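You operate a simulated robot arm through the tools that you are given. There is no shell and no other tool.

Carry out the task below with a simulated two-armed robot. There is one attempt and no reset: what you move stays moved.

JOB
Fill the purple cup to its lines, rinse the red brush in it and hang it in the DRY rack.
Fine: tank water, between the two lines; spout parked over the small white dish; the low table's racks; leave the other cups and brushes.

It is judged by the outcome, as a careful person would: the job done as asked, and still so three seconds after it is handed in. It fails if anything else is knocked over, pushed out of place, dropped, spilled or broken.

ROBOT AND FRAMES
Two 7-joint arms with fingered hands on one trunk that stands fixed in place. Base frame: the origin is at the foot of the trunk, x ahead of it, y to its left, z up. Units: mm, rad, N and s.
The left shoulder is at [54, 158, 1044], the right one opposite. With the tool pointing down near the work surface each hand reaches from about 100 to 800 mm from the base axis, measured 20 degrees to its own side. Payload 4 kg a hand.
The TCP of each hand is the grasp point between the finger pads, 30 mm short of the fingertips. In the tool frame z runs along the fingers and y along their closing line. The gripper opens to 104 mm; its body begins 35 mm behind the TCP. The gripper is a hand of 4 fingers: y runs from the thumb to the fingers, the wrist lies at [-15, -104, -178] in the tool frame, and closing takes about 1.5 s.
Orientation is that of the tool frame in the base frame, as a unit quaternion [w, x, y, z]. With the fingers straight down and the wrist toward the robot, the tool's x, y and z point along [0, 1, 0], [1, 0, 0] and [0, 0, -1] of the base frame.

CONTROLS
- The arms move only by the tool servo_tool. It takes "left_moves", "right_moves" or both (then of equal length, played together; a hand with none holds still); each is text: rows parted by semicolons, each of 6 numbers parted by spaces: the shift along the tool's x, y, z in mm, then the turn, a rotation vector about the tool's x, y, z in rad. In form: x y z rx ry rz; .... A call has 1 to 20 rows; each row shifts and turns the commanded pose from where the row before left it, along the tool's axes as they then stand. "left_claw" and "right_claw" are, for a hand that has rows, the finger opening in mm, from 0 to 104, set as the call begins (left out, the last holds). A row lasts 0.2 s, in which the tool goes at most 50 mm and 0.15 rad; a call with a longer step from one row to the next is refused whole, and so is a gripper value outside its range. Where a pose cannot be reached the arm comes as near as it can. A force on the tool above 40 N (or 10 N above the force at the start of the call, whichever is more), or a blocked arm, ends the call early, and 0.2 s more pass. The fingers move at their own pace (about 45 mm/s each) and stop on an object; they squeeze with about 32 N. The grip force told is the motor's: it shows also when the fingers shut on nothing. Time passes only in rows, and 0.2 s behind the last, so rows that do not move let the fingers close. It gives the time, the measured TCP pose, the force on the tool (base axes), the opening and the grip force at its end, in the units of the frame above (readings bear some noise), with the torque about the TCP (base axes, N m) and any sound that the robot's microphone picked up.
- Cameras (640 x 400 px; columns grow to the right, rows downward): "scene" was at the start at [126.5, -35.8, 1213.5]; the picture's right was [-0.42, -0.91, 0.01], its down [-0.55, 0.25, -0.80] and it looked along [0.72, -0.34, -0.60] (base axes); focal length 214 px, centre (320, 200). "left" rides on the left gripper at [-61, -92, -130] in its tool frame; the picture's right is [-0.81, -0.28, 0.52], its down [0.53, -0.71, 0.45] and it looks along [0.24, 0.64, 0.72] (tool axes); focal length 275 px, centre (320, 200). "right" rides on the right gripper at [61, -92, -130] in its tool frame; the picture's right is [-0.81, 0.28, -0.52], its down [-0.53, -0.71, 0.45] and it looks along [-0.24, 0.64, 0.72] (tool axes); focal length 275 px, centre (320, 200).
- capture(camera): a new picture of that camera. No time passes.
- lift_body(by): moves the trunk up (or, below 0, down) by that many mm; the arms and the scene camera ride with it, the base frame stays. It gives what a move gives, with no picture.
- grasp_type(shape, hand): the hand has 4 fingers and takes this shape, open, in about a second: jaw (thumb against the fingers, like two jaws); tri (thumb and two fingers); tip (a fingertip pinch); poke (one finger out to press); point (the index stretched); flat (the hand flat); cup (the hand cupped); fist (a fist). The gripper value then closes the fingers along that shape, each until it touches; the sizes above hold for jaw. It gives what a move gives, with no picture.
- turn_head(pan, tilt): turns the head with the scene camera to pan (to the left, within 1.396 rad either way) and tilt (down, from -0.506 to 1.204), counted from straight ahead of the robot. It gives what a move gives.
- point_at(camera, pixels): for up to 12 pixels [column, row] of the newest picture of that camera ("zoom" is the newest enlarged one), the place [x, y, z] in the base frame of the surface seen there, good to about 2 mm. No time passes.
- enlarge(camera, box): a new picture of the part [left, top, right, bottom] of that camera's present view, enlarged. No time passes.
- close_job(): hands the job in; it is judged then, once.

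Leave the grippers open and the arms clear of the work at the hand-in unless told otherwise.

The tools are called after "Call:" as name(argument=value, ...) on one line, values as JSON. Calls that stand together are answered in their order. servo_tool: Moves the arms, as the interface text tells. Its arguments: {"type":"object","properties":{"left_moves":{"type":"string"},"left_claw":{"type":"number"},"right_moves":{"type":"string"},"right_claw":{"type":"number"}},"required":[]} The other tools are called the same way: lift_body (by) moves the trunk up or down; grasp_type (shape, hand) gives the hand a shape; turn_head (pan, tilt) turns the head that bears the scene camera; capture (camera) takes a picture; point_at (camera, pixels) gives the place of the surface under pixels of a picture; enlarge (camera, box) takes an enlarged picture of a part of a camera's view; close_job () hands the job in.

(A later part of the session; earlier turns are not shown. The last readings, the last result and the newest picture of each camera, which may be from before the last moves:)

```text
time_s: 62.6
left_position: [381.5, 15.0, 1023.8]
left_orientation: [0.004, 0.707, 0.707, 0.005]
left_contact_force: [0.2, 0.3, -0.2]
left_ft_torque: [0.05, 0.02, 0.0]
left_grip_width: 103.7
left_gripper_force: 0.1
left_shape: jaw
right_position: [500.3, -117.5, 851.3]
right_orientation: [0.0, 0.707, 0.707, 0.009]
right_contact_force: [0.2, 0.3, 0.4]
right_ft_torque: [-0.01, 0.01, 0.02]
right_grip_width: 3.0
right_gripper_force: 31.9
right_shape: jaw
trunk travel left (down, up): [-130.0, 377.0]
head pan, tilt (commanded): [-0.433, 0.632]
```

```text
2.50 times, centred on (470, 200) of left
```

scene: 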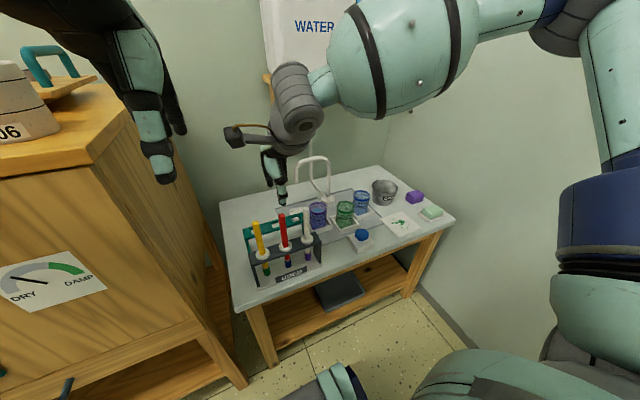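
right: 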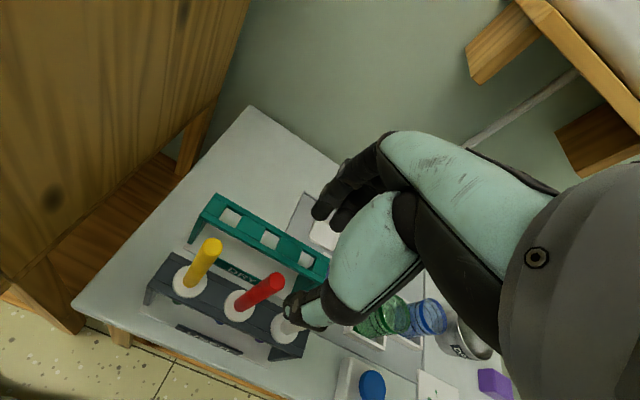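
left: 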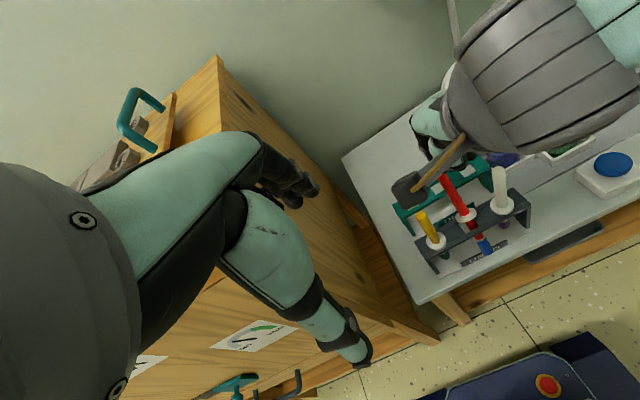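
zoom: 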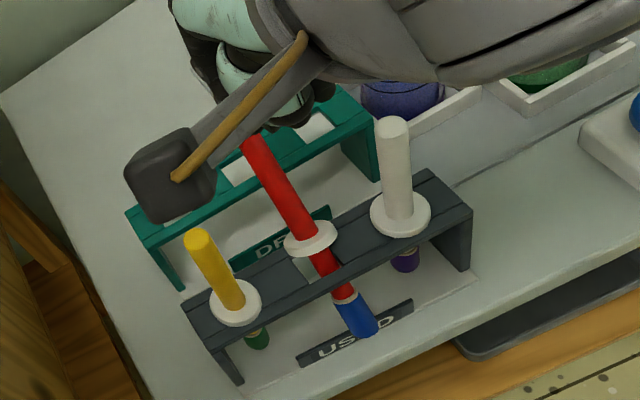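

The brush leans 37° in its slot, top toward +x at about (575,−120,758), held by its flange on the back rail. A fingertip pinch along the handle clearly lets it pivot. First I'll right it by hooking fingers behind the handle top and drawing it back. I open to 80 and move above it.

Call:
servo_tool(right_moves="0 0 -5 0 0 0; 0 0 0 0 0 0; 0 0 0 0 0 0; 0 0 0 0 0 0; 1 12 0 0 0 0; 1 15 0 0 0 0; 1 15 0 0 0 0; 1 15 0 0 0 0; 0 0 0 0 0 0", right_claw=80)

Call:
enlarge(camera="scene", box=[240, 150, 330, 290])

Call:
enlarge(camera="right", box=[120, 120, 400, 380])

```text
time_s: 64.6
left_position: [380.5, 15.8, 1022.9]
left_orientation: [0.004, 0.707, 0.707, 0.005]
left_contact_force: [0.5, -0.1, 0.4]
left_ft_torque: [-0.03, -0.01, -0.02]
left_grip_width: 104.1
left_gripper_force: 0.0
left_shape: jaw
right_position: [556.2, -114.0, 857.8]
right_orientation: [0.0, 0.708, 0.706, 0.01]
right_contact_force: [-0.9, -0.2, 0.4]
right_ft_torque: [0.01, 0.01, -0.01]
right_grip_width: 79.8
right_gripper_force: 0.0
right_shape: jaw
trunk travel left (down, up): [-130.0, 377.0]
head pan, tilt (commanded): [-0.433, 0.632]
```

```text
2.86 times, centred on (285, 220) of scene
```

zoom: 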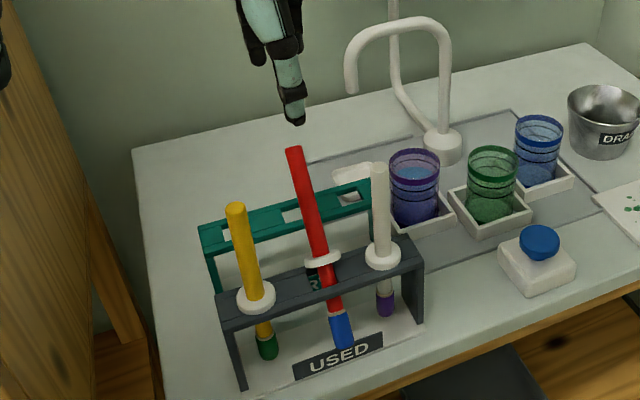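

```text
1.54 times, centred on (260, 250) of right
```

zoom: 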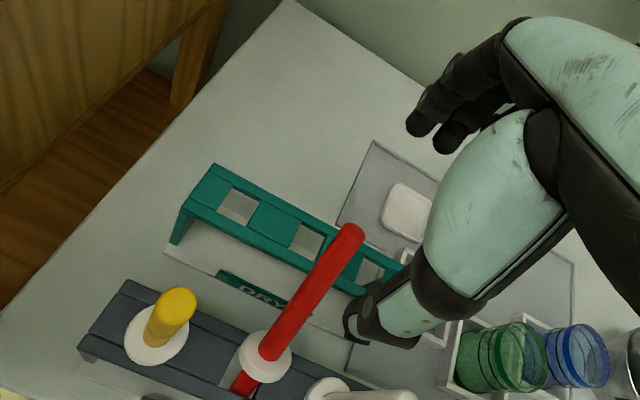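

The fingers need to pass beyond the handle top (x≈586). I'll shift 5 mm further in x and descend to z≈748 with the handle between thumb and fingers.

Call:
servo_tool(right_moves="0 5 10 0 0 0; 0 0 20 0 0 0; 0 0 20 0 0 0; 0 0 15 0 0 0; 0 0 0 0 0 0")

Call:
enlarge(camera="right", box=[120, 120, 400, 380])

Call:
enlarge(camera="scene", box=[240, 150, 330, 290])

```text
time_s: 65.8
left_position: [381.0, 15.9, 1023.8]
left_orientation: [0.004, 0.706, 0.708, 0.004]
left_contact_force: [0.2, -1.0, 0.3]
left_ft_torque: [0.01, -0.01, -0.01]
left_grip_width: 104.0
left_gripper_force: 0.0
left_shape: jaw
right_position: [561.8, -112.3, 792.9]
right_orientation: [0.0, 0.708, 0.707, 0.009]
right_contact_force: [0.6, 0.5, -0.3]
right_ft_torque: [-0.03, 0.02, -0.05]
right_grip_width: 79.9
right_gripper_force: 0.1
right_shape: jaw
trunk travel left (down, up): [-130.0, 377.0]
head pan, tilt (commanded): [-0.433, 0.632]
```

```text
1.54 times, centred on (260, 250) of right
```

zoom: 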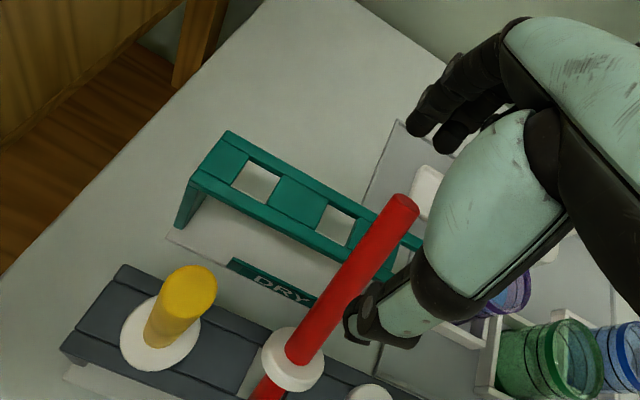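

```text
2.86 times, centred on (285, 220) of scene
```

zoom: 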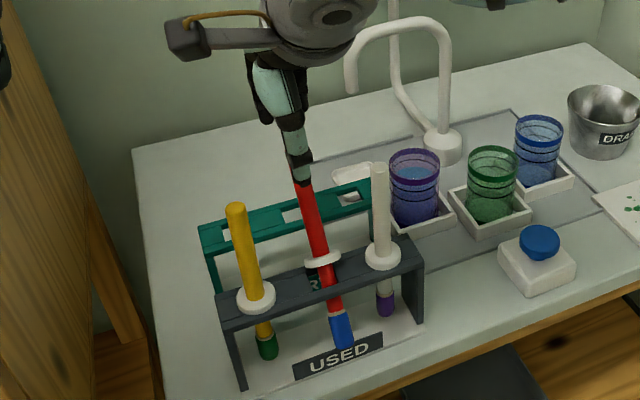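

The handle top is between the thumb and fingers. I'll descend another 42 mm.

Call:
servo_tool(right_moves="0 0 15 0 0 0; 0 0 15 0 0 0; 0 0 12 0 0 0; 0 0 0 0 0 0")

Call:
enlarge(camera="right", box=[120, 120, 400, 380])

Call:
enlarge(camera="left", box=[380, 80, 580, 280])

```text
time_s: 66.8
left_position: [381.1, 14.7, 1023.5]
left_orientation: [0.004, 0.706, 0.708, 0.004]
left_contact_force: [0.5, -0.4, 0.7]
left_ft_torque: [-0.01, 0.0, 0.0]
left_grip_width: 103.9
left_gripper_force: 0.1
left_shape: jaw
right_position: [562.8, -111.6, 750.4]
right_orientation: [0.0, 0.707, 0.707, 0.009]
right_contact_force: [-0.1, -0.5, -0.6]
right_ft_torque: [-0.02, 0.02, -0.02]
right_grip_width: 79.9
right_gripper_force: 0.0
right_shape: jaw
trunk travel left (down, up): [-130.0, 377.0]
head pan, tilt (commanded): [-0.433, 0.632]
```

```text
1.54 times, centred on (260, 250) of right
```

zoom: 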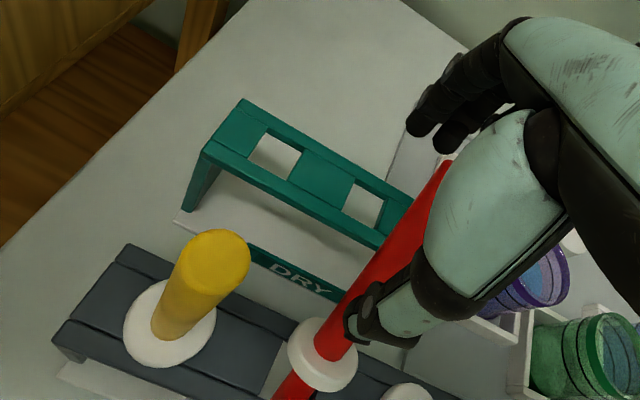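

```text
2.00 times, centred on (480, 180) of left
```

zoom: 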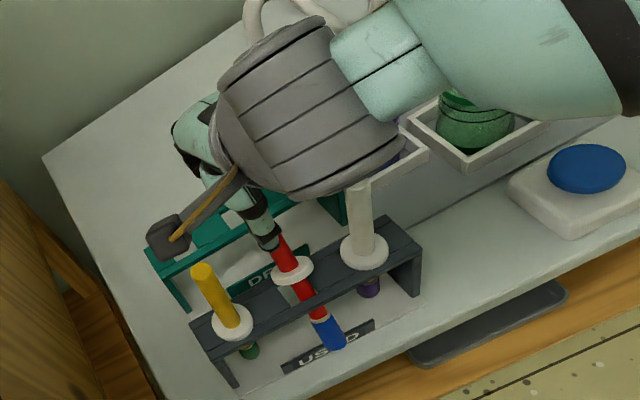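

The handle is between the fingers and thumb. I'll draw back slowly in −x, 40 mm first, and look.

Call:
servo_tool(right_moves="0 -8 0 0 0 0; 0 -8 0 0 0 0; 0 -8 0 0 0 0; 0 -8 0 0 0 0; 0 -8 0 0 0 0; 0 0 0 0 0 0")

Call:
enlarge(camera="right", box=[120, 120, 400, 380])

Call:
enlarge(camera="scene", box=[240, 150, 330, 290])

```text
time_s: 68.2
left_position: [381.2, 15.5, 1022.4]
left_orientation: [0.003, 0.706, 0.708, 0.006]
left_contact_force: [0.2, 0.8, -0.2]
left_ft_torque: [0.01, 0.0, -0.01]
left_grip_width: 103.9
left_gripper_force: 0.1
left_shape: jaw
right_position: [522.9, -110.9, 751.0]
right_orientation: [0.0, 0.708, 0.706, 0.01]
right_contact_force: [0.4, 0.5, 0.7]
right_ft_torque: [0.0, -0.01, 0.01]
right_grip_width: 80.1
right_gripper_force: 0.1
right_shape: jaw
trunk travel left (down, up): [-130.0, 377.0]
head pan, tilt (commanded): [-0.433, 0.632]
```

```text
1.54 times, centred on (260, 250) of right
```

zoom: 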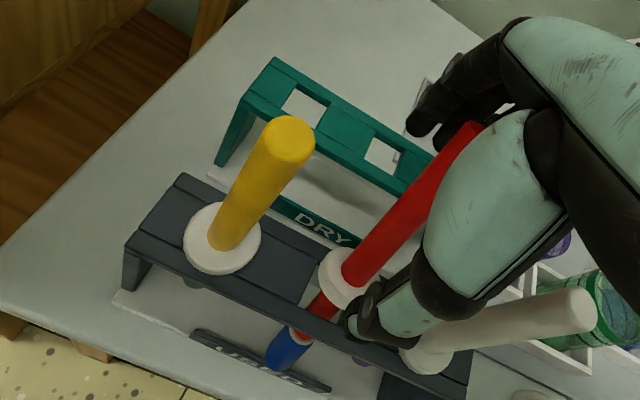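

```text
2.86 times, centred on (285, 220) of scene
```

zoom: 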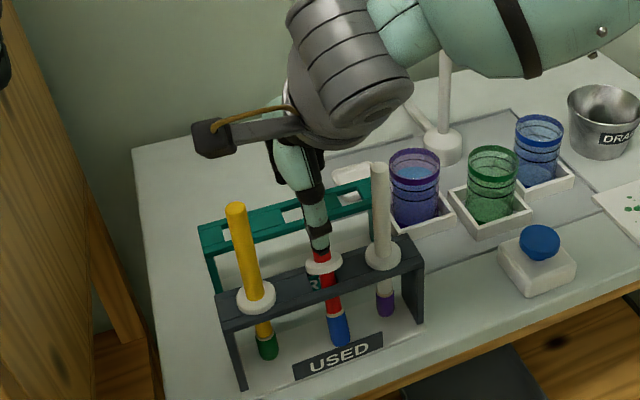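

The handle is following the fingers. I'll keep drawing back 32 mm more, then check.

Call:
servo_tool(right_moves="0 -8 0 0 0 0; 0 -8 0 0 0 0; 0 -8 0 0 0 0; 0 -8 0 0 0 0; 0 0 0 0 0 0")

Call:
enlarge(camera="right", box=[120, 120, 400, 380])

Call:
enlarge(camera="scene", box=[240, 150, 330, 290])

```text
time_s: 69.4
left_position: [380.8, 15.6, 1023.8]
left_orientation: [0.004, 0.707, 0.708, 0.006]
left_contact_force: [-0.6, 0.1, 0.0]
left_ft_torque: [0.0, 0.04, 0.0]
left_grip_width: 104.1
left_gripper_force: 0.1
left_shape: jaw
right_position: [490.1, -112.4, 750.6]
right_orientation: [0.0, 0.708, 0.706, 0.01]
right_contact_force: [-0.6, 0.5, -0.2]
right_ft_torque: [-0.02, 0.01, 0.01]
right_grip_width: 79.8
right_gripper_force: 0.0
right_shape: jaw
trunk travel left (down, up): [-130.0, 377.0]
head pan, tilt (commanded): [-0.433, 0.632]
```

```text
1.54 times, centred on (260, 250) of right
```

zoom: 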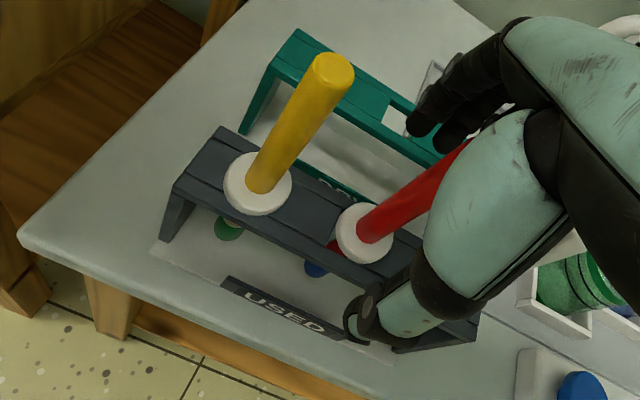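

```text
2.86 times, centred on (285, 220) of scene
```

zoom: 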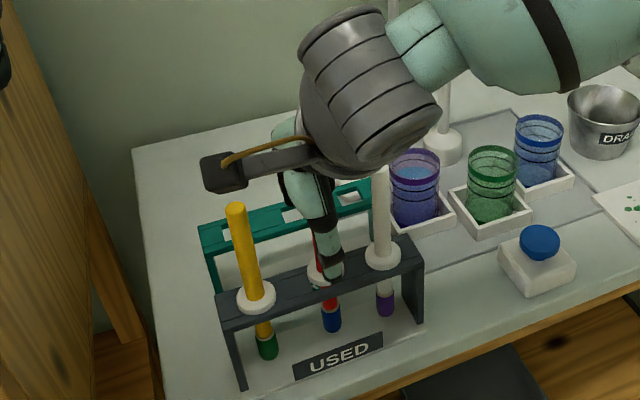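

The brush is nearly upright with its flange down on the rack. I'll draw back 10 mm more, then rise straight up.

Call:
servo_tool(right_moves="0 -5 0 0 0 0; 0 -5 0 0 0 0; 0 0 0 0 0 0; 0 0 -15 0 0 0; 0 0 -20 0 0 0; 0 0 -20 0 0 0; 0 0 -20 0 0 0; 0 0 -20 0 0 0; 0 0 0 0 0 0")

Call:
enlarge(camera="right", box=[120, 120, 400, 380])

Call:
enlarge(camera="scene", box=[240, 180, 330, 290])

```text
time_s: 71.4
left_position: [381.3, 14.0, 1024.5]
left_orientation: [0.005, 0.706, 0.708, 0.005]
left_contact_force: [-0.1, 0.3, 0.2]
left_ft_torque: [0.03, -0.01, 0.01]
left_grip_width: 103.9
left_gripper_force: 0.1
left_shape: jaw
right_position: [480.2, -113.8, 844.0]
right_orientation: [0.001, 0.707, 0.707, 0.01]
right_contact_force: [0.0, -0.4, 0.2]
right_ft_torque: [0.0, -0.01, -0.02]
right_grip_width: 79.8
right_gripper_force: 0.1
right_shape: jaw
trunk travel left (down, up): [-130.0, 377.0]
head pan, tilt (commanded): [-0.433, 0.632]
```

```text
1.54 times, centred on (260, 250) of right
```

zoom: 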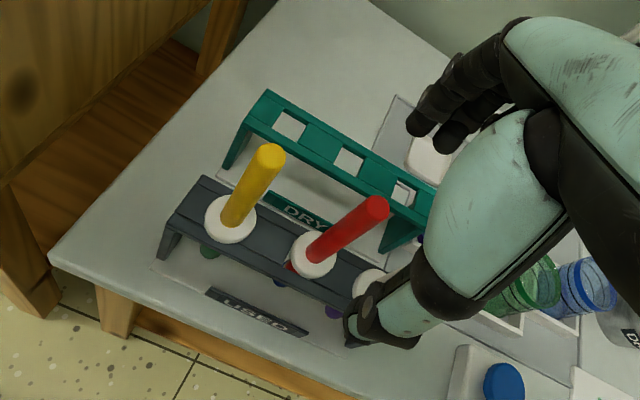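

```text
3.64 times, centred on (285, 235) of scene
```

zoom: 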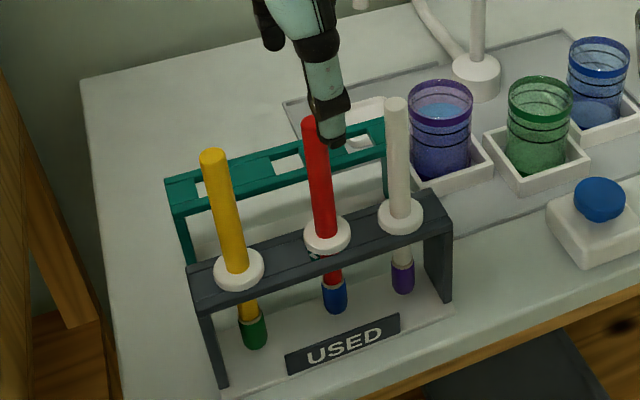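

The red brush is upright in its slot again. I'll measure its handle, flange and hole offsets, and the bristle and handle diameters.

Call:
enlarge(camera="scene", box=[262, 205, 322, 285])

Call:
point_at(camera="zoom", pixels=[[314, 60], [322, 90], [328, 140], [332, 180], [334, 210], [306, 190], [362, 185], [342, 235], [346, 262], [347, 275], [338, 262], [356, 258]])

```text
5.00 times, centred on (292, 245) of scene
```

zoom: 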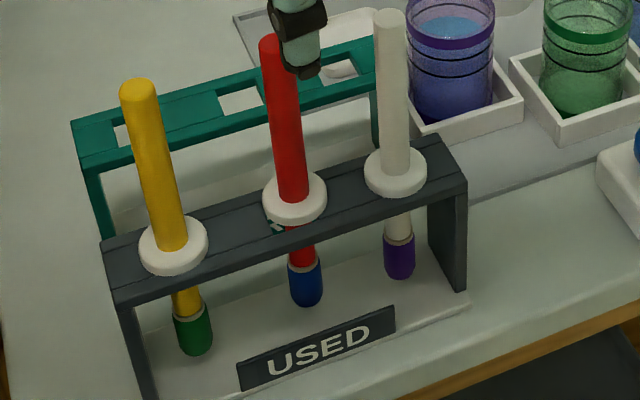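

```text
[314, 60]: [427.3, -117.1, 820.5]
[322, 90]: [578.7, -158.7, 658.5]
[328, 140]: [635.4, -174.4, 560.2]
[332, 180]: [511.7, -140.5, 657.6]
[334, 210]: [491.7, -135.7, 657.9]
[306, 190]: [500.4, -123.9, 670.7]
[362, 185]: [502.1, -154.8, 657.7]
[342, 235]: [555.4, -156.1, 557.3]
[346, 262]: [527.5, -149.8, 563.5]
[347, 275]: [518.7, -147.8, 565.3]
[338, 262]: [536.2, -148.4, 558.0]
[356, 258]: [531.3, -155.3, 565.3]
```

Now I'll use the correct pixels on the red brush in this zoom.

Call:
enlarge(camera="scene", box=[262, 205, 322, 285])

Call:
point_at(camera="zoom", pixels=[[276, 80], [284, 130], [290, 180], [265, 198], [326, 192], [297, 220], [301, 250], [304, 275], [306, 298], [290, 280], [320, 275], [277, 228]])

Call:
enlarge(camera="right", box=[180, 180, 300, 300])

```text
5.00 times, centred on (292, 245) of scene
```

zoom: 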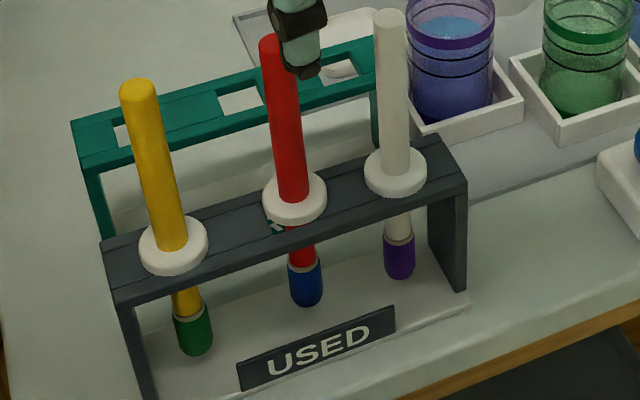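

```text
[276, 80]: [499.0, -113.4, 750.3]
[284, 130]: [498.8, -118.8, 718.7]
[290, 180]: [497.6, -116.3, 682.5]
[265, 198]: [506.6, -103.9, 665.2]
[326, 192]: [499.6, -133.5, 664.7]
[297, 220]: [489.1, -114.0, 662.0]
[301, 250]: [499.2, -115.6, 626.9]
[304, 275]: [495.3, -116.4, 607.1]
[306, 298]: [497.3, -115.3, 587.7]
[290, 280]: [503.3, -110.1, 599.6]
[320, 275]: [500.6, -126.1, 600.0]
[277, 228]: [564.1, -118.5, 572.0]
```

```text
3.33 times, centred on (240, 240) of right
```

zoom: 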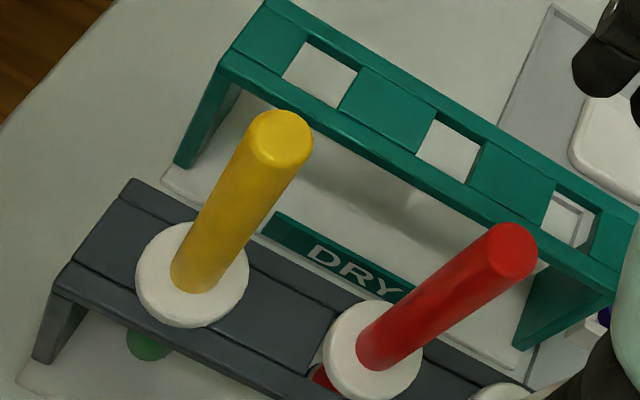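

The brush stands upright at about (504,−118), flange Ø≈30, bristles Ø≈17 against a hole of about 22×25 mm. A pinch along the handle lets it tilt, so I'll grasp it across the fingers instead: hand level, fingers pointing forward, three fingers stacked along the handle. First I move to free space.

Call:
servo_tool(right_moves="0 0 -20 0 0 0; 0 0 -16 0 0 0; -27 24 0 0 0 0; -27 24 0 0 0 0; -27 24 0 0 0 0; -27 24 0 0 0 0; -27 24 0 0 0 0; 0 0 0 0 0 0", right_claw=50)

Call:
servo_tool(right_moves="0 0 0 -0.0678 0.1065 0.0678; 0 0 0 -0.0678 0.1065 0.0678; 0 0 0 -0.0678 0.1065 0.0678; 0 0 0 -0.0678 0.1065 0.0678; 0 0 0 -0.0678 0.1065 0.0678; 0 0 0 -0.0678 0.1065 0.0678")

Call:
capture(camera="scene")

```text
time_s: 73.2
left_position: [380.7, 15.3, 1023.0]
left_orientation: [0.005, 0.706, 0.708, 0.004]
left_contact_force: [-0.2, -0.3, 0.1]
left_ft_torque: [0.0, 0.0, -0.04]
left_grip_width: 104.0
left_gripper_force: 0.1
left_shape: jaw
right_position: [600.9, -250.1, 880.1]
right_orientation: [0.0, 0.707, 0.707, 0.009]
right_contact_force: [-0.5, 0.4, -0.1]
right_ft_torque: [0.03, 0.0, 0.05]
right_grip_width: 50.6
right_gripper_force: 0.0
right_shape: jaw
trunk travel left (down, up): [-130.0, 377.0]
head pan, tilt (commanded): [-0.433, 0.632]
```

```text
time_s: 74.6
left_position: [381.5, 14.3, 1023.8]
left_orientation: [0.004, 0.707, 0.707, 0.005]
left_contact_force: [0.2, 0.8, 0.2]
left_ft_torque: [-0.01, -0.01, -0.01]
left_grip_width: 103.6
left_gripper_force: 0.0
left_shape: jaw
right_position: [599.5, -249.5, 878.7]
right_orientation: [-0.083, 0.779, 0.501, 0.368]
right_contact_force: [0.9, 0.4, -0.7]
right_ft_torque: [0.03, -0.01, 0.0]
right_grip_width: 50.5
right_gripper_force: 0.0
right_shape: jaw
trunk travel left (down, up): [-130.0, 377.0]
head pan, tilt (commanded): [-0.433, 0.632]
```

```text
taken
```

scene: 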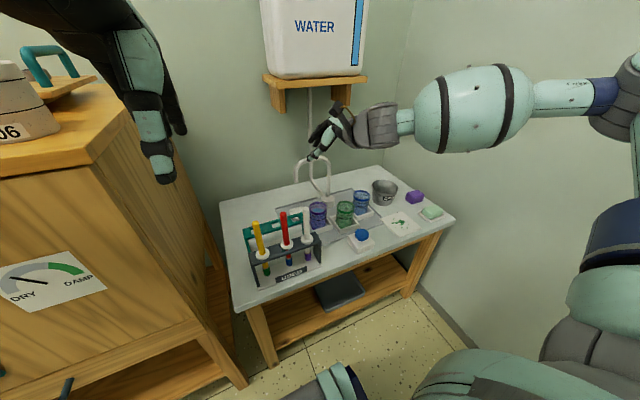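

The turn is going well and the arm reaches it. I'll finish with the remaining seven steps.

Call:
servo_tool(right_moves="0 0 0 -0.0678 0.1065 0.0678; 0 0 0 -0.0678 0.1065 0.0678; 0 0 0 -0.0678 0.1065 0.0678; 0 0 0 -0.0678 0.1065 0.0678; 0 0 0 -0.0678 0.1065 0.0678; 0 0 0 -0.0678 0.1065 0.0678; 0 0 0 -0.0678 0.1065 0.0678; 0 0 0 0 0 0")

Call:
capture(camera="scene")

Call:
capture(camera="right")

```text
time_s: 76.4
left_position: [381.3, 15.6, 1022.9]
left_orientation: [0.005, 0.706, 0.708, 0.004]
left_contact_force: [-0.6, -0.5, -0.2]
left_ft_torque: [0.0, 0.0, -0.05]
left_grip_width: 103.7
left_gripper_force: 0.0
left_shape: jaw
right_position: [564.3, -322.3, 1027.1]
right_orientation: [-0.155, 0.694, 0.156, 0.686]
right_contact_force: [0.4, -0.3, -0.5]
right_ft_torque: [-0.03, -0.03, -0.02]
right_grip_width: 50.4
right_gripper_force: 0.1
right_shape: jaw
right hand out of reach, approached as far as the arm can: row 5, 6, 7
trunk travel left (down, up): [-130.0, 377.0]
head pan, tilt (commanded): [-0.433, 0.632]
```

```text
taken
```

scene: 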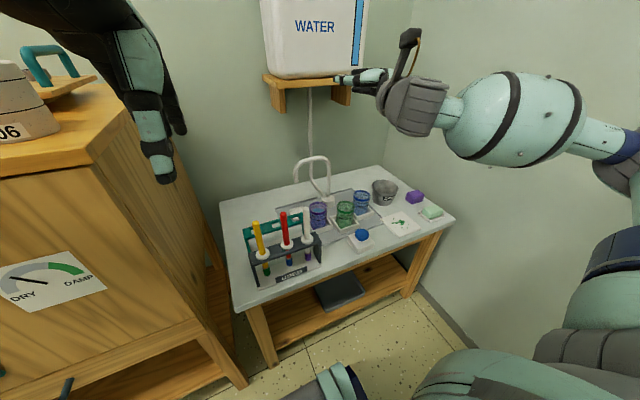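

```text
taken
```

right: 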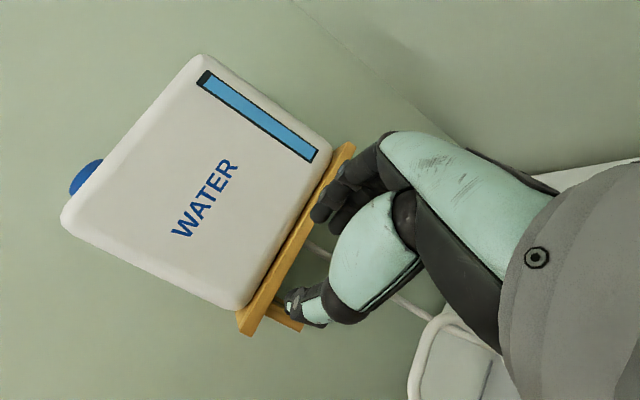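

The hand reached the level orientation, but only by drifting up to z≈1027: the arm cannot hold that pose low at the rack. From the earlier tilt I judge that the thumb pad met the handle higher than the fingers, which twisted it. I'll return to fingers-down and check how other hand shapes line up thumb and fingertips.

Call:
servo_tool(right_moves="-18 0 0 0.0678 -0.1065 -0.0678; -18 0 0 0.0678 -0.1065 -0.0678; -18 0 0 0.0678 -0.1065 -0.0678; -18 0 0 0.0678 -0.1065 -0.0678; -18 0 0 0.0678 -0.1065 -0.0678; -15 0 0 0.0678 -0.1065 -0.0678; 0 0 0 0.0678 -0.1065 -0.0678; 0 0 0 0.0678 -0.1065 -0.0678; 0 0 0 0.0678 -0.1065 -0.0678; 0 0 0 0.0678 -0.1065 -0.0678; 0 0 0 0.0678 -0.1065 -0.0678; 0 0 0 0.0678 -0.1065 -0.0678; 0 0 0 0.0678 -0.1065 -0.0678; 0 0 0 0 0 0")

Call:
capture(camera="scene")

```text
time_s: 79.4
left_position: [380.8, 15.4, 1023.6]
left_orientation: [0.004, 0.708, 0.707, 0.004]
left_contact_force: [-0.3, 0.5, -0.2]
left_ft_torque: [-0.04, 0.0, -0.04]
left_grip_width: 103.8
left_gripper_force: 0.1
left_shape: jaw
right_position: [553.4, -348.9, 929.6]
right_orientation: [-0.001, 0.707, 0.707, 0.009]
right_contact_force: [-0.7, 0.3, -0.1]
right_ft_torque: [0.03, 0.01, -0.01]
right_grip_width: 50.5
right_gripper_force: 0.1
right_shape: jaw
trunk travel left (down, up): [-130.0, 377.0]
head pan, tilt (commanded): [-0.433, 0.632]
```

```text
taken
```

scene: 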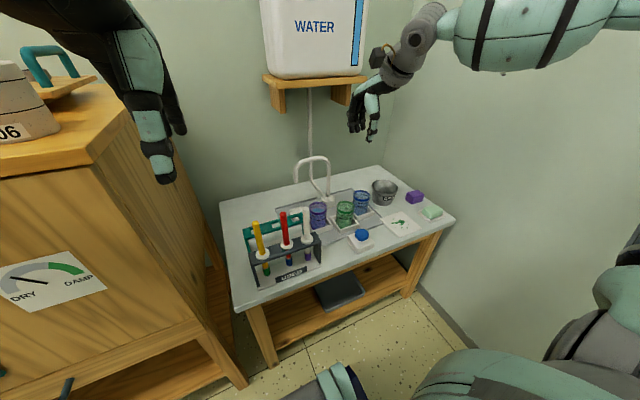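

I'm back at fingers-down at (553,−349,930), in free space. I'll form the tri shape and close it partly to see how the thumb and two fingertips meet.

Call:
grasp_type(shape="tri", hand="right")

Call:
enlarge(camera="scene", box=[330, 60, 400, 150])

Call:
servo_tool(right_moves="0 0 0 0 0 0; 0 0 0 0 0 0; 0 0 0 0 0 0; 0 0 0 0 0 0; 0 0 0 0 0 0; 0 0 0 0 0 0", right_claw=14)

Call:
enlarge(camera="scene", box=[330, 60, 400, 150])

Call:
enlarge(camera="right", box=[240, 120, 440, 320])

```text
time_s: 80.3
left_position: [381.5, 15.3, 1023.1]
left_orientation: [0.003, 0.706, 0.708, 0.005]
left_contact_force: [0.0, 0.4, -0.8]
left_ft_torque: [0.03, -0.01, -0.01]
left_grip_width: 103.8
left_gripper_force: 0.1
left_shape: jaw
right_position: [553.7, -349.8, 929.8]
right_orientation: [0.0, 0.707, 0.707, 0.009]
right_contact_force: [0.6, 0.4, -0.7]
right_ft_torque: [0.03, 0.01, 0.02]
right_grip_width: 103.8
right_gripper_force: 0.0
right_shape: tri
trunk travel left (down, up): [-130.0, 377.0]
head pan, tilt (commanded): [-0.433, 0.632]
```

```text
4.44 times, centred on (365, 105) of scene
```

zoom: 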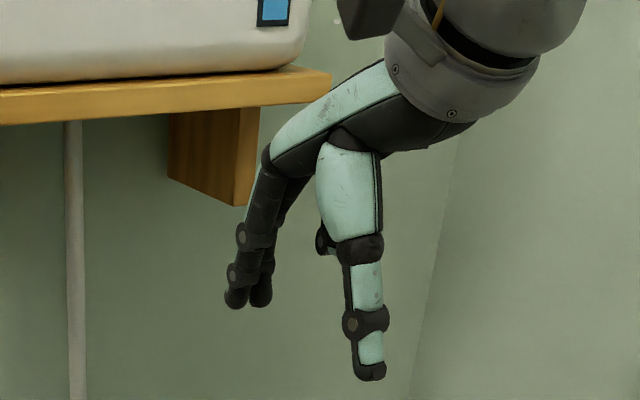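

```text
time_s: 81.7
left_position: [380.9, 14.5, 1022.8]
left_orientation: [0.004, 0.707, 0.708, 0.005]
left_contact_force: [-0.2, -0.2, 0.3]
left_ft_torque: [-0.03, -0.06, 0.0]
left_grip_width: 104.1
left_gripper_force: 0.1
left_shape: jaw
right_position: [552.4, -348.0, 931.0]
right_orientation: [-0.001, 0.708, 0.706, 0.01]
right_contact_force: [0.1, -0.7, 0.1]
right_ft_torque: [0.0, 0.01, 0.02]
right_grip_width: 14.2
right_gripper_force: 0.1
right_shape: tri
trunk travel left (down, up): [-130.0, 377.0]
head pan, tilt (commanded): [-0.433, 0.632]
```

```text
4.44 times, centred on (365, 105) of scene
```

zoom: 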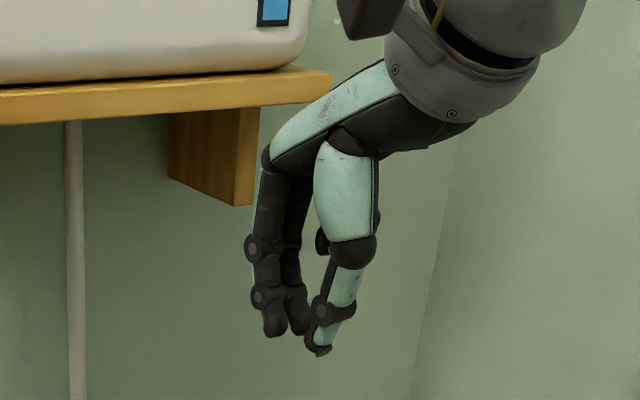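

```text
2.00 times, centred on (340, 220) of right
```

zoom: 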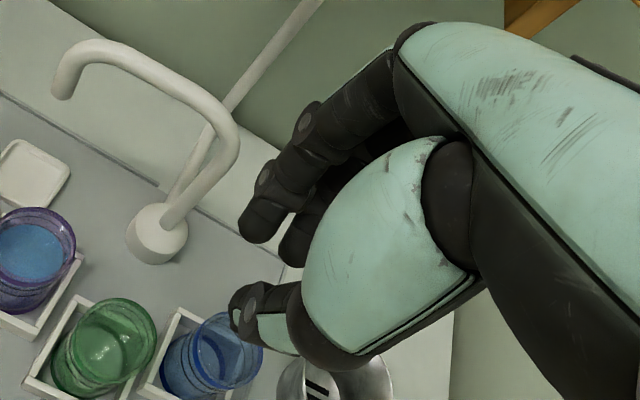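

I'll measure the fingertip and thumb tip places in this tri closure, relative to the TCP at (552.5,−348,931).

Call:
enlarge(camera="scene", box=[340, 90, 380, 145])

Call:
point_at(camera="zoom", pixels=[[185, 300], [190, 270], [165, 235], [225, 300], [215, 265], [265, 330], [290, 310], [270, 300], [275, 265], [300, 215], [150, 150], [290, 145]])

```text
7.27 times, centred on (360, 118) of scene
```

zoom: 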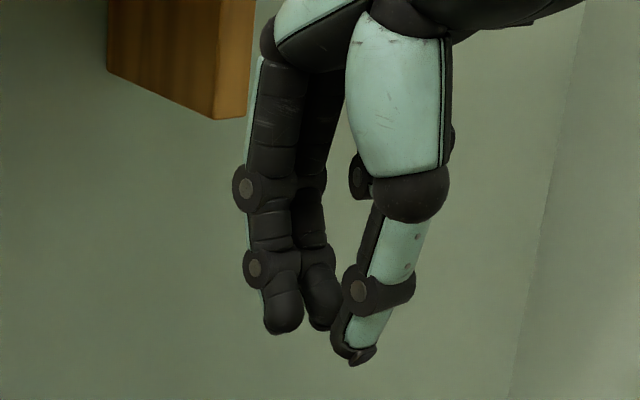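

```text
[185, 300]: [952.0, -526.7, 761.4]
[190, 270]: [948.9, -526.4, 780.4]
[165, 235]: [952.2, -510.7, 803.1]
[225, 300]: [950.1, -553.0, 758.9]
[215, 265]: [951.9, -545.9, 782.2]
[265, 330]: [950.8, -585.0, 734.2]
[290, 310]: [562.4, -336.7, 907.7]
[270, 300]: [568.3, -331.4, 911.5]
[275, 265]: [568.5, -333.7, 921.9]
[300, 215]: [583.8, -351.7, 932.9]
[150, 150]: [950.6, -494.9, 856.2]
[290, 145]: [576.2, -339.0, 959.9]
```

I'll measure again with pixels on the fingertips and thumb themselves.

Call:
point_at(camera="zoom", pixels=[[283, 330], [300, 310], [322, 325], [322, 290], [352, 358], [340, 345], [370, 325], [360, 290], [395, 250], [410, 190], [272, 190], [270, 130]])

```text
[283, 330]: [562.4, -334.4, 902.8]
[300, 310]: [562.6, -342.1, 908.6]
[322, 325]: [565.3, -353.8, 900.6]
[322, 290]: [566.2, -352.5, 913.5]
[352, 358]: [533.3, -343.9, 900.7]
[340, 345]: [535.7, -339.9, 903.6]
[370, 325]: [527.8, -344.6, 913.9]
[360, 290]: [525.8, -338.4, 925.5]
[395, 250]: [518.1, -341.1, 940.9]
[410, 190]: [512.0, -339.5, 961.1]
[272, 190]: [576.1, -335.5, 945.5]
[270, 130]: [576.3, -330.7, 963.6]
```

In tri shape the thumb tip (tool x≈+4) opposes the groove between the index (+14) and middle (−6), with all tips at the same height (z_t≈+29). So the handle should sit at tool x≈+4, and I must lift slowly, keeping the brush centred in its slot at (500.5,−114). I'll move above the brush with the tri shape opened to 50.

Call:
servo_tool(right_moves="28 -6 9 0 0 0; 28 -6 9 0 0 0; 28 -6 9 0 0 0; 28 -6 9 0 0 0; 28 -6 9 0 0 0; 28 -6 9 0 0 0; 28 -6 9 0 0 0; 29 -6 8 0 0 0; 0 0 0 0 0 0", right_claw=54)

Call:
enlarge(camera="right", box=[120, 120, 400, 380])

Call:
enlarge(camera="scene", box=[240, 130, 330, 290])

```text
time_s: 83.7
left_position: [380.4, 15.4, 1023.1]
left_orientation: [0.003, 0.707, 0.707, 0.005]
left_contact_force: [0.0, -0.3, 0.2]
left_ft_torque: [0.02, 0.03, 0.01]
left_grip_width: 104.1
left_gripper_force: 0.0
left_shape: jaw
right_position: [505.1, -121.6, 862.5]
right_orientation: [0.0, 0.708, 0.706, 0.01]
right_contact_force: [-0.3, 0.4, 0.2]
right_ft_torque: [-0.02, -0.02, 0.0]
right_grip_width: 53.3
right_gripper_force: 0.2
right_shape: tri
trunk travel left (down, up): [-130.0, 377.0]
head pan, tilt (commanded): [-0.433, 0.632]
```

```text
1.54 times, centred on (260, 250) of right
```

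zoom: 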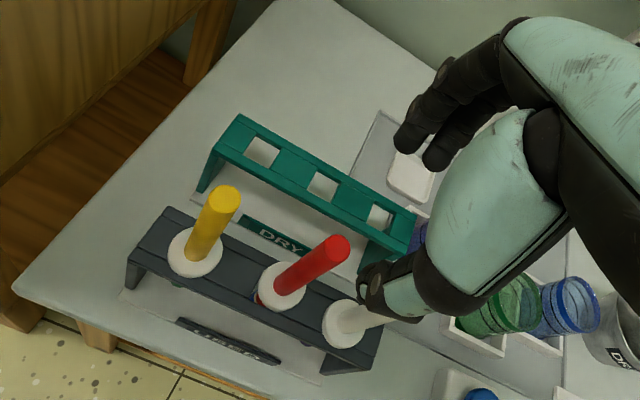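

```text
2.50 times, centred on (285, 210) of scene
```

zoom: 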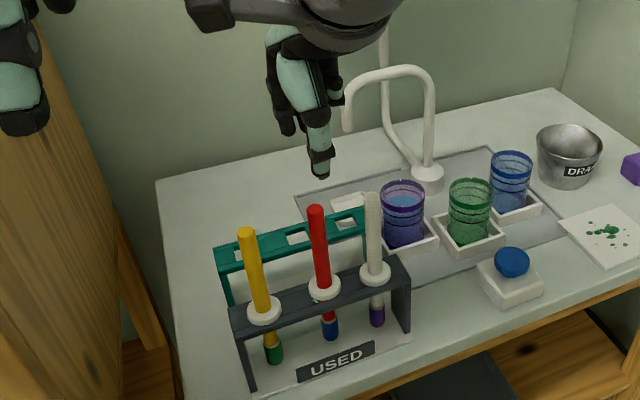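

I'll measure the red handle's top and flange and the rack rails from this right-hand view.

Call:
enlarge(camera="right", box=[210, 210, 360, 330])

Call:
point_at(camera="zoom", pixels=[[395, 150], [395, 130], [420, 155], [370, 165], [300, 225], [230, 260], [262, 290], [320, 255], [260, 215]])

```text
3.33 times, centred on (285, 270) of right
```

zoom: 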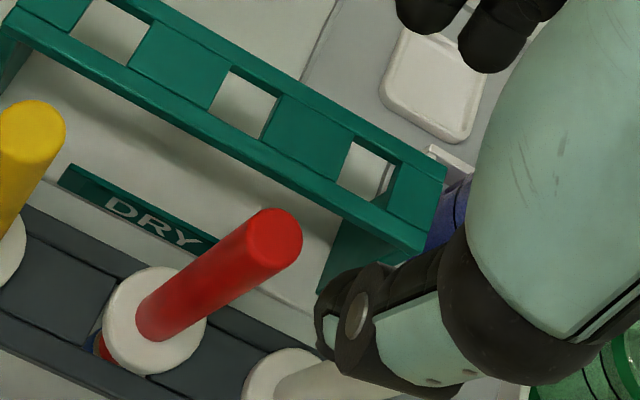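

```text
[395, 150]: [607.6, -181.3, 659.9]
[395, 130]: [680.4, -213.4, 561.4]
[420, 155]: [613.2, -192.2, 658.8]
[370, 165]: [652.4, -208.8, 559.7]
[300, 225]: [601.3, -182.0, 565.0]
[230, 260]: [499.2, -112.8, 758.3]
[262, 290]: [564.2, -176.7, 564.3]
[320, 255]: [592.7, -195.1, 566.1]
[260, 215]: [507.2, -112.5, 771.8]
```

I'll measure the top cap centre (275,237), its edges, and the flange rim.

Call:
point_at(camera="zoom", pixels=[[275, 237], [252, 230], [299, 243], [268, 211], [283, 263], [106, 322], [203, 330], [150, 270], [158, 370], [60, 270], [90, 300], [300, 330]])

```text
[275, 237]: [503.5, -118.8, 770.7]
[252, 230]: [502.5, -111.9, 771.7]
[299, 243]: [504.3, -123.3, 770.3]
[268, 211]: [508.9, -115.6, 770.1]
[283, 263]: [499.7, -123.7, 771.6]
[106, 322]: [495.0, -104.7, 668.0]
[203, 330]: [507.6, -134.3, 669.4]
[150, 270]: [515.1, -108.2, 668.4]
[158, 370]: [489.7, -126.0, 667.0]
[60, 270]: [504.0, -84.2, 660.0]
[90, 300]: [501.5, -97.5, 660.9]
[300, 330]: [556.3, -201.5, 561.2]
```

The handle axis is (503.5,−118.4). I'll take out the small tool tilt, shift 1.6 mm in x, and descend to z≈800 first.

Call:
servo_tool(right_moves="-0.4 -1.6 0 0.014 -0.014 0; 0 0 20 0 0 0; 0 0 20 0 0 0; 0 0 20 0 0 0; 0 0 0 0 0 0; 0 0 0 0 0 0")

Call:
enlarge(camera="right", box=[200, 160, 400, 340])

Call:
enlarge(camera="scene", box=[240, 150, 330, 290])

```text
time_s: 85.1
left_position: [381.1, 14.7, 1023.4]
left_orientation: [0.004, 0.706, 0.708, 0.005]
left_contact_force: [-0.4, 0.6, 0.3]
left_ft_torque: [0.01, 0.0, 0.01]
left_grip_width: 104.0
left_gripper_force: 0.2
left_shape: jaw
right_position: [504.8, -123.7, 799.4]
right_orientation: [0.0, 0.708, 0.706, 0.0]
right_contact_force: [0.0, 0.0, -0.2]
right_ft_torque: [0.0, 0.01, -0.01]
right_grip_width: 53.3
right_gripper_force: 0.2
right_shape: tri
trunk travel left (down, up): [-130.0, 377.0]
head pan, tilt (commanded): [-0.433, 0.632]
```

```text
2.22 times, centred on (300, 250) of right
```

zoom: 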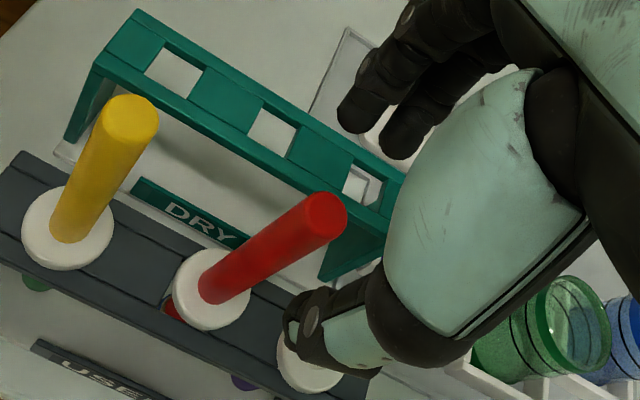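

```text
2.86 times, centred on (285, 220) of scene
```

zoom: 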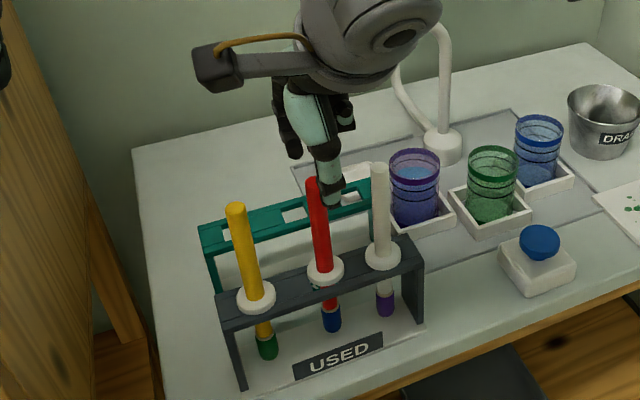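

I'm vertical now and over the handle at (504.8,−123.7,799). I'll shift +1.3 mm in y and descend to z≈742 around the handle.

Call:
servo_tool(right_moves="1.3 -1 14 0 0 0; 0 0 15 0 0 0; 0 0 15 0 0 0; 0 0 13 0 0 0; 0 0 0 0 0 0; 0 0 0 0 0 0")

Call:
enlarge(camera="right", box=[200, 160, 400, 340])

Call:
enlarge(camera="scene", box=[250, 170, 330, 280])

```text
time_s: 86.5
left_position: [381.5, 15.9, 1024.0]
left_orientation: [0.005, 0.706, 0.708, 0.004]
left_contact_force: [-1.1, 0.4, 0.4]
left_ft_torque: [-0.01, 0.0, 0.01]
left_grip_width: 104.0
left_gripper_force: 0.0
left_shape: jaw
right_position: [504.3, -120.7, 745.4]
right_orientation: [-0.001, 0.708, 0.706, 0.0]
right_contact_force: [-0.4, 0.4, -0.2]
right_ft_torque: [0.03, 0.01, 0.01]
right_grip_width: 53.7
right_gripper_force: 0.1
right_shape: tri
trunk travel left (down, up): [-130.0, 377.0]
head pan, tilt (commanded): [-0.433, 0.632]
```

```text
2.22 times, centred on (300, 250) of right
```

zoom: 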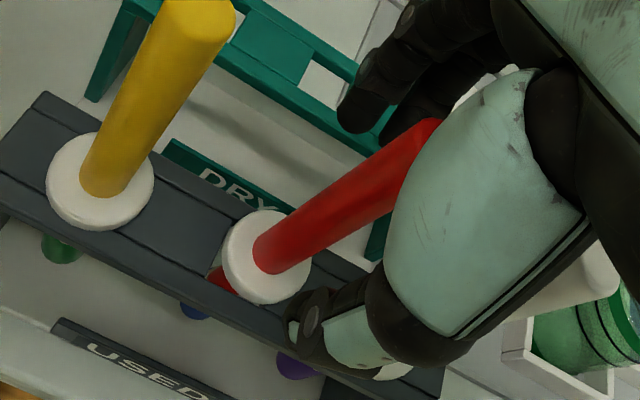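

```text
3.64 times, centred on (290, 225) of scene
```

zoom: 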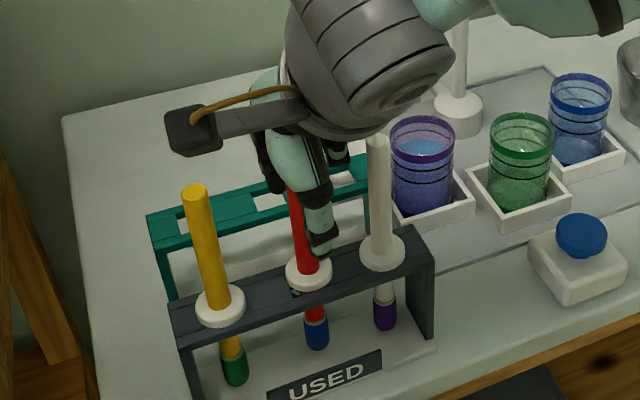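

The handle seems to sit a bit left of the thumb in this view. I'll close partway to 26 mm and re-check the alignment before gripping.

Call:
servo_tool(right_moves="0 0 0 0 0 0; 0 0 0 0 0 0; 0 0 0 0 0 0", right_claw=26)

Call:
enlarge(camera="right", box=[200, 160, 400, 340])

Call:
enlarge(camera="scene", box=[265, 190, 315, 260])

Call:
point_at(camera="zoom", pixels=[[300, 180], [330, 200], [340, 230], [350, 240], [290, 200], [300, 230], [335, 170], [345, 150], [320, 290], [290, 290]])

```text
time_s: 87.3
left_position: [381.4, 15.7, 1023.2]
left_orientation: [0.005, 0.706, 0.708, 0.004]
left_contact_force: [-0.8, 0.2, 0.3]
left_ft_torque: [-0.04, -0.05, 0.0]
left_grip_width: 103.8
left_gripper_force: 0.0
left_shape: jaw
right_position: [502.5, -121.1, 746.1]
right_orientation: [0.0, 0.708, 0.706, 0.0]
right_contact_force: [0.2, -0.5, 1.2]
right_ft_torque: [-0.01, 0.0, -0.03]
right_grip_width: 26.0
right_gripper_force: 0.0
right_shape: tri
trunk travel left (down, up): [-130.0, 377.0]
head pan, tilt (commanded): [-0.433, 0.632]
```

```text
2.22 times, centred on (300, 250) of right
```

zoom: 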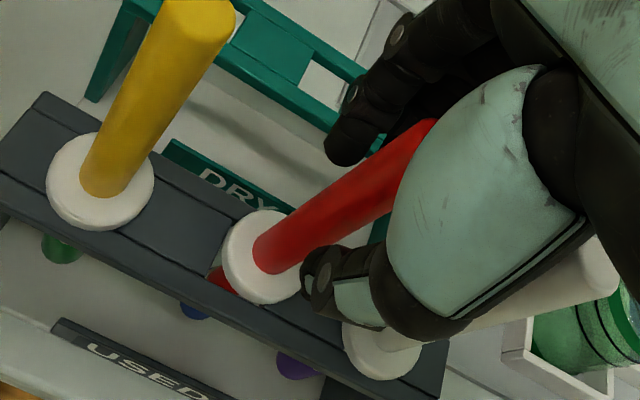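

```text
5.71 times, centred on (290, 225) of scene
```

zoom: 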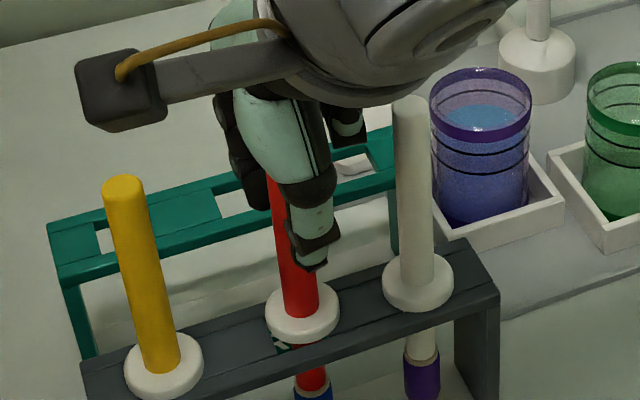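

```text
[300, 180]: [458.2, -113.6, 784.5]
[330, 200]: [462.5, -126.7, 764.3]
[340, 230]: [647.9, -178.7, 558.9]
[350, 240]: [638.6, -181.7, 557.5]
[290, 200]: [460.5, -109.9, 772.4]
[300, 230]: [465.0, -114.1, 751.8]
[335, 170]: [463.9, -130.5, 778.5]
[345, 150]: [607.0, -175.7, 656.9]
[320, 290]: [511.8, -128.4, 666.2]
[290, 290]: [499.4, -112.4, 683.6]
```

I'll measure the thumb tip and distal link, then compare with the handle.

Call:
point_at(camera="zoom", pixels=[[312, 262], [300, 250], [328, 240], [315, 220], [298, 225], [332, 215], [285, 250], [283, 230], [278, 200]])

```text
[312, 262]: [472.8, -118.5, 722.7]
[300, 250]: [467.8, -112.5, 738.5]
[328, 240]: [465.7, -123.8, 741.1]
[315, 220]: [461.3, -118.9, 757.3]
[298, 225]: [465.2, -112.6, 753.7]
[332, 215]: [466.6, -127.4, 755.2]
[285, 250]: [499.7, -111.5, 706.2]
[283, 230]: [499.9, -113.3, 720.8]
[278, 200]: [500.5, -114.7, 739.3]
```

The thumb centre (y≈−119) lines up with the handle (y≈−118.4). I'll close fully to grip.

Call:
servo_tool(right_moves="0 0 0 0 0 0; 0 0 0 0 0 0; 0 0 0 0 0 0; 0 0 0 0 0 0; 0 0 0 0 0 0", right_claw=0)

Call:
enlarge(camera="scene", box=[265, 190, 315, 280])

Call:
enlarge(camera="right", box=[200, 160, 400, 340])

```text
time_s: 88.5
left_position: [381.1, 14.9, 1023.8]
left_orientation: [0.004, 0.707, 0.708, 0.004]
left_contact_force: [-0.2, 1.1, 0.5]
left_ft_torque: [0.03, 0.02, -0.01]
left_grip_width: 104.0
left_gripper_force: 0.0
left_shape: jaw
right_position: [503.6, -121.6, 745.6]
right_orientation: [0.0, 0.708, 0.706, 0.0]
right_contact_force: [0.3, 0.2, 3.1]
right_ft_torque: [0.14, -0.04, -0.01]
right_grip_width: 5.2
right_gripper_force: 31.8
right_shape: tri
trunk travel left (down, up): [-130.0, 377.0]
head pan, tilt (commanded): [-0.433, 0.632]
```

```text
4.44 times, centred on (290, 235) of scene
```

zoom: 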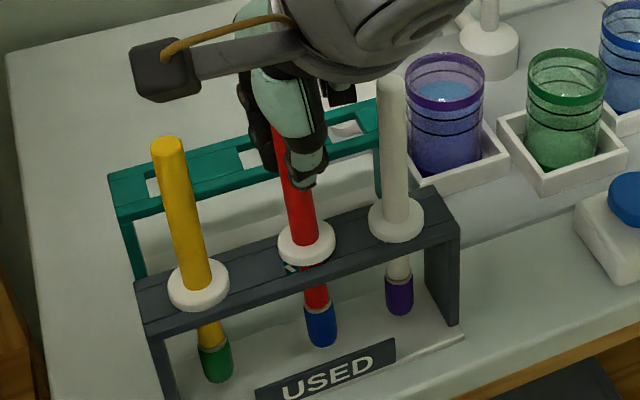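

```text
2.22 times, centred on (300, 250) of right
```

zoom: 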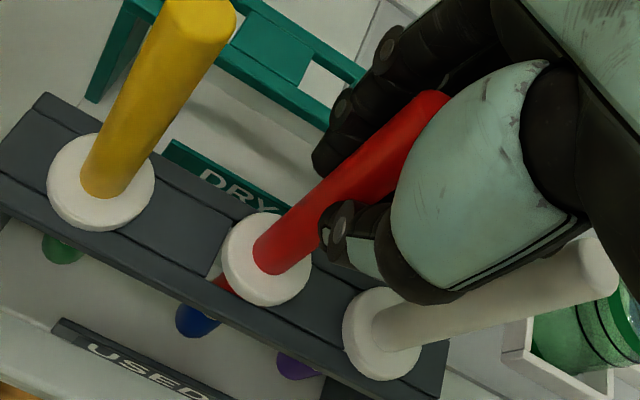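

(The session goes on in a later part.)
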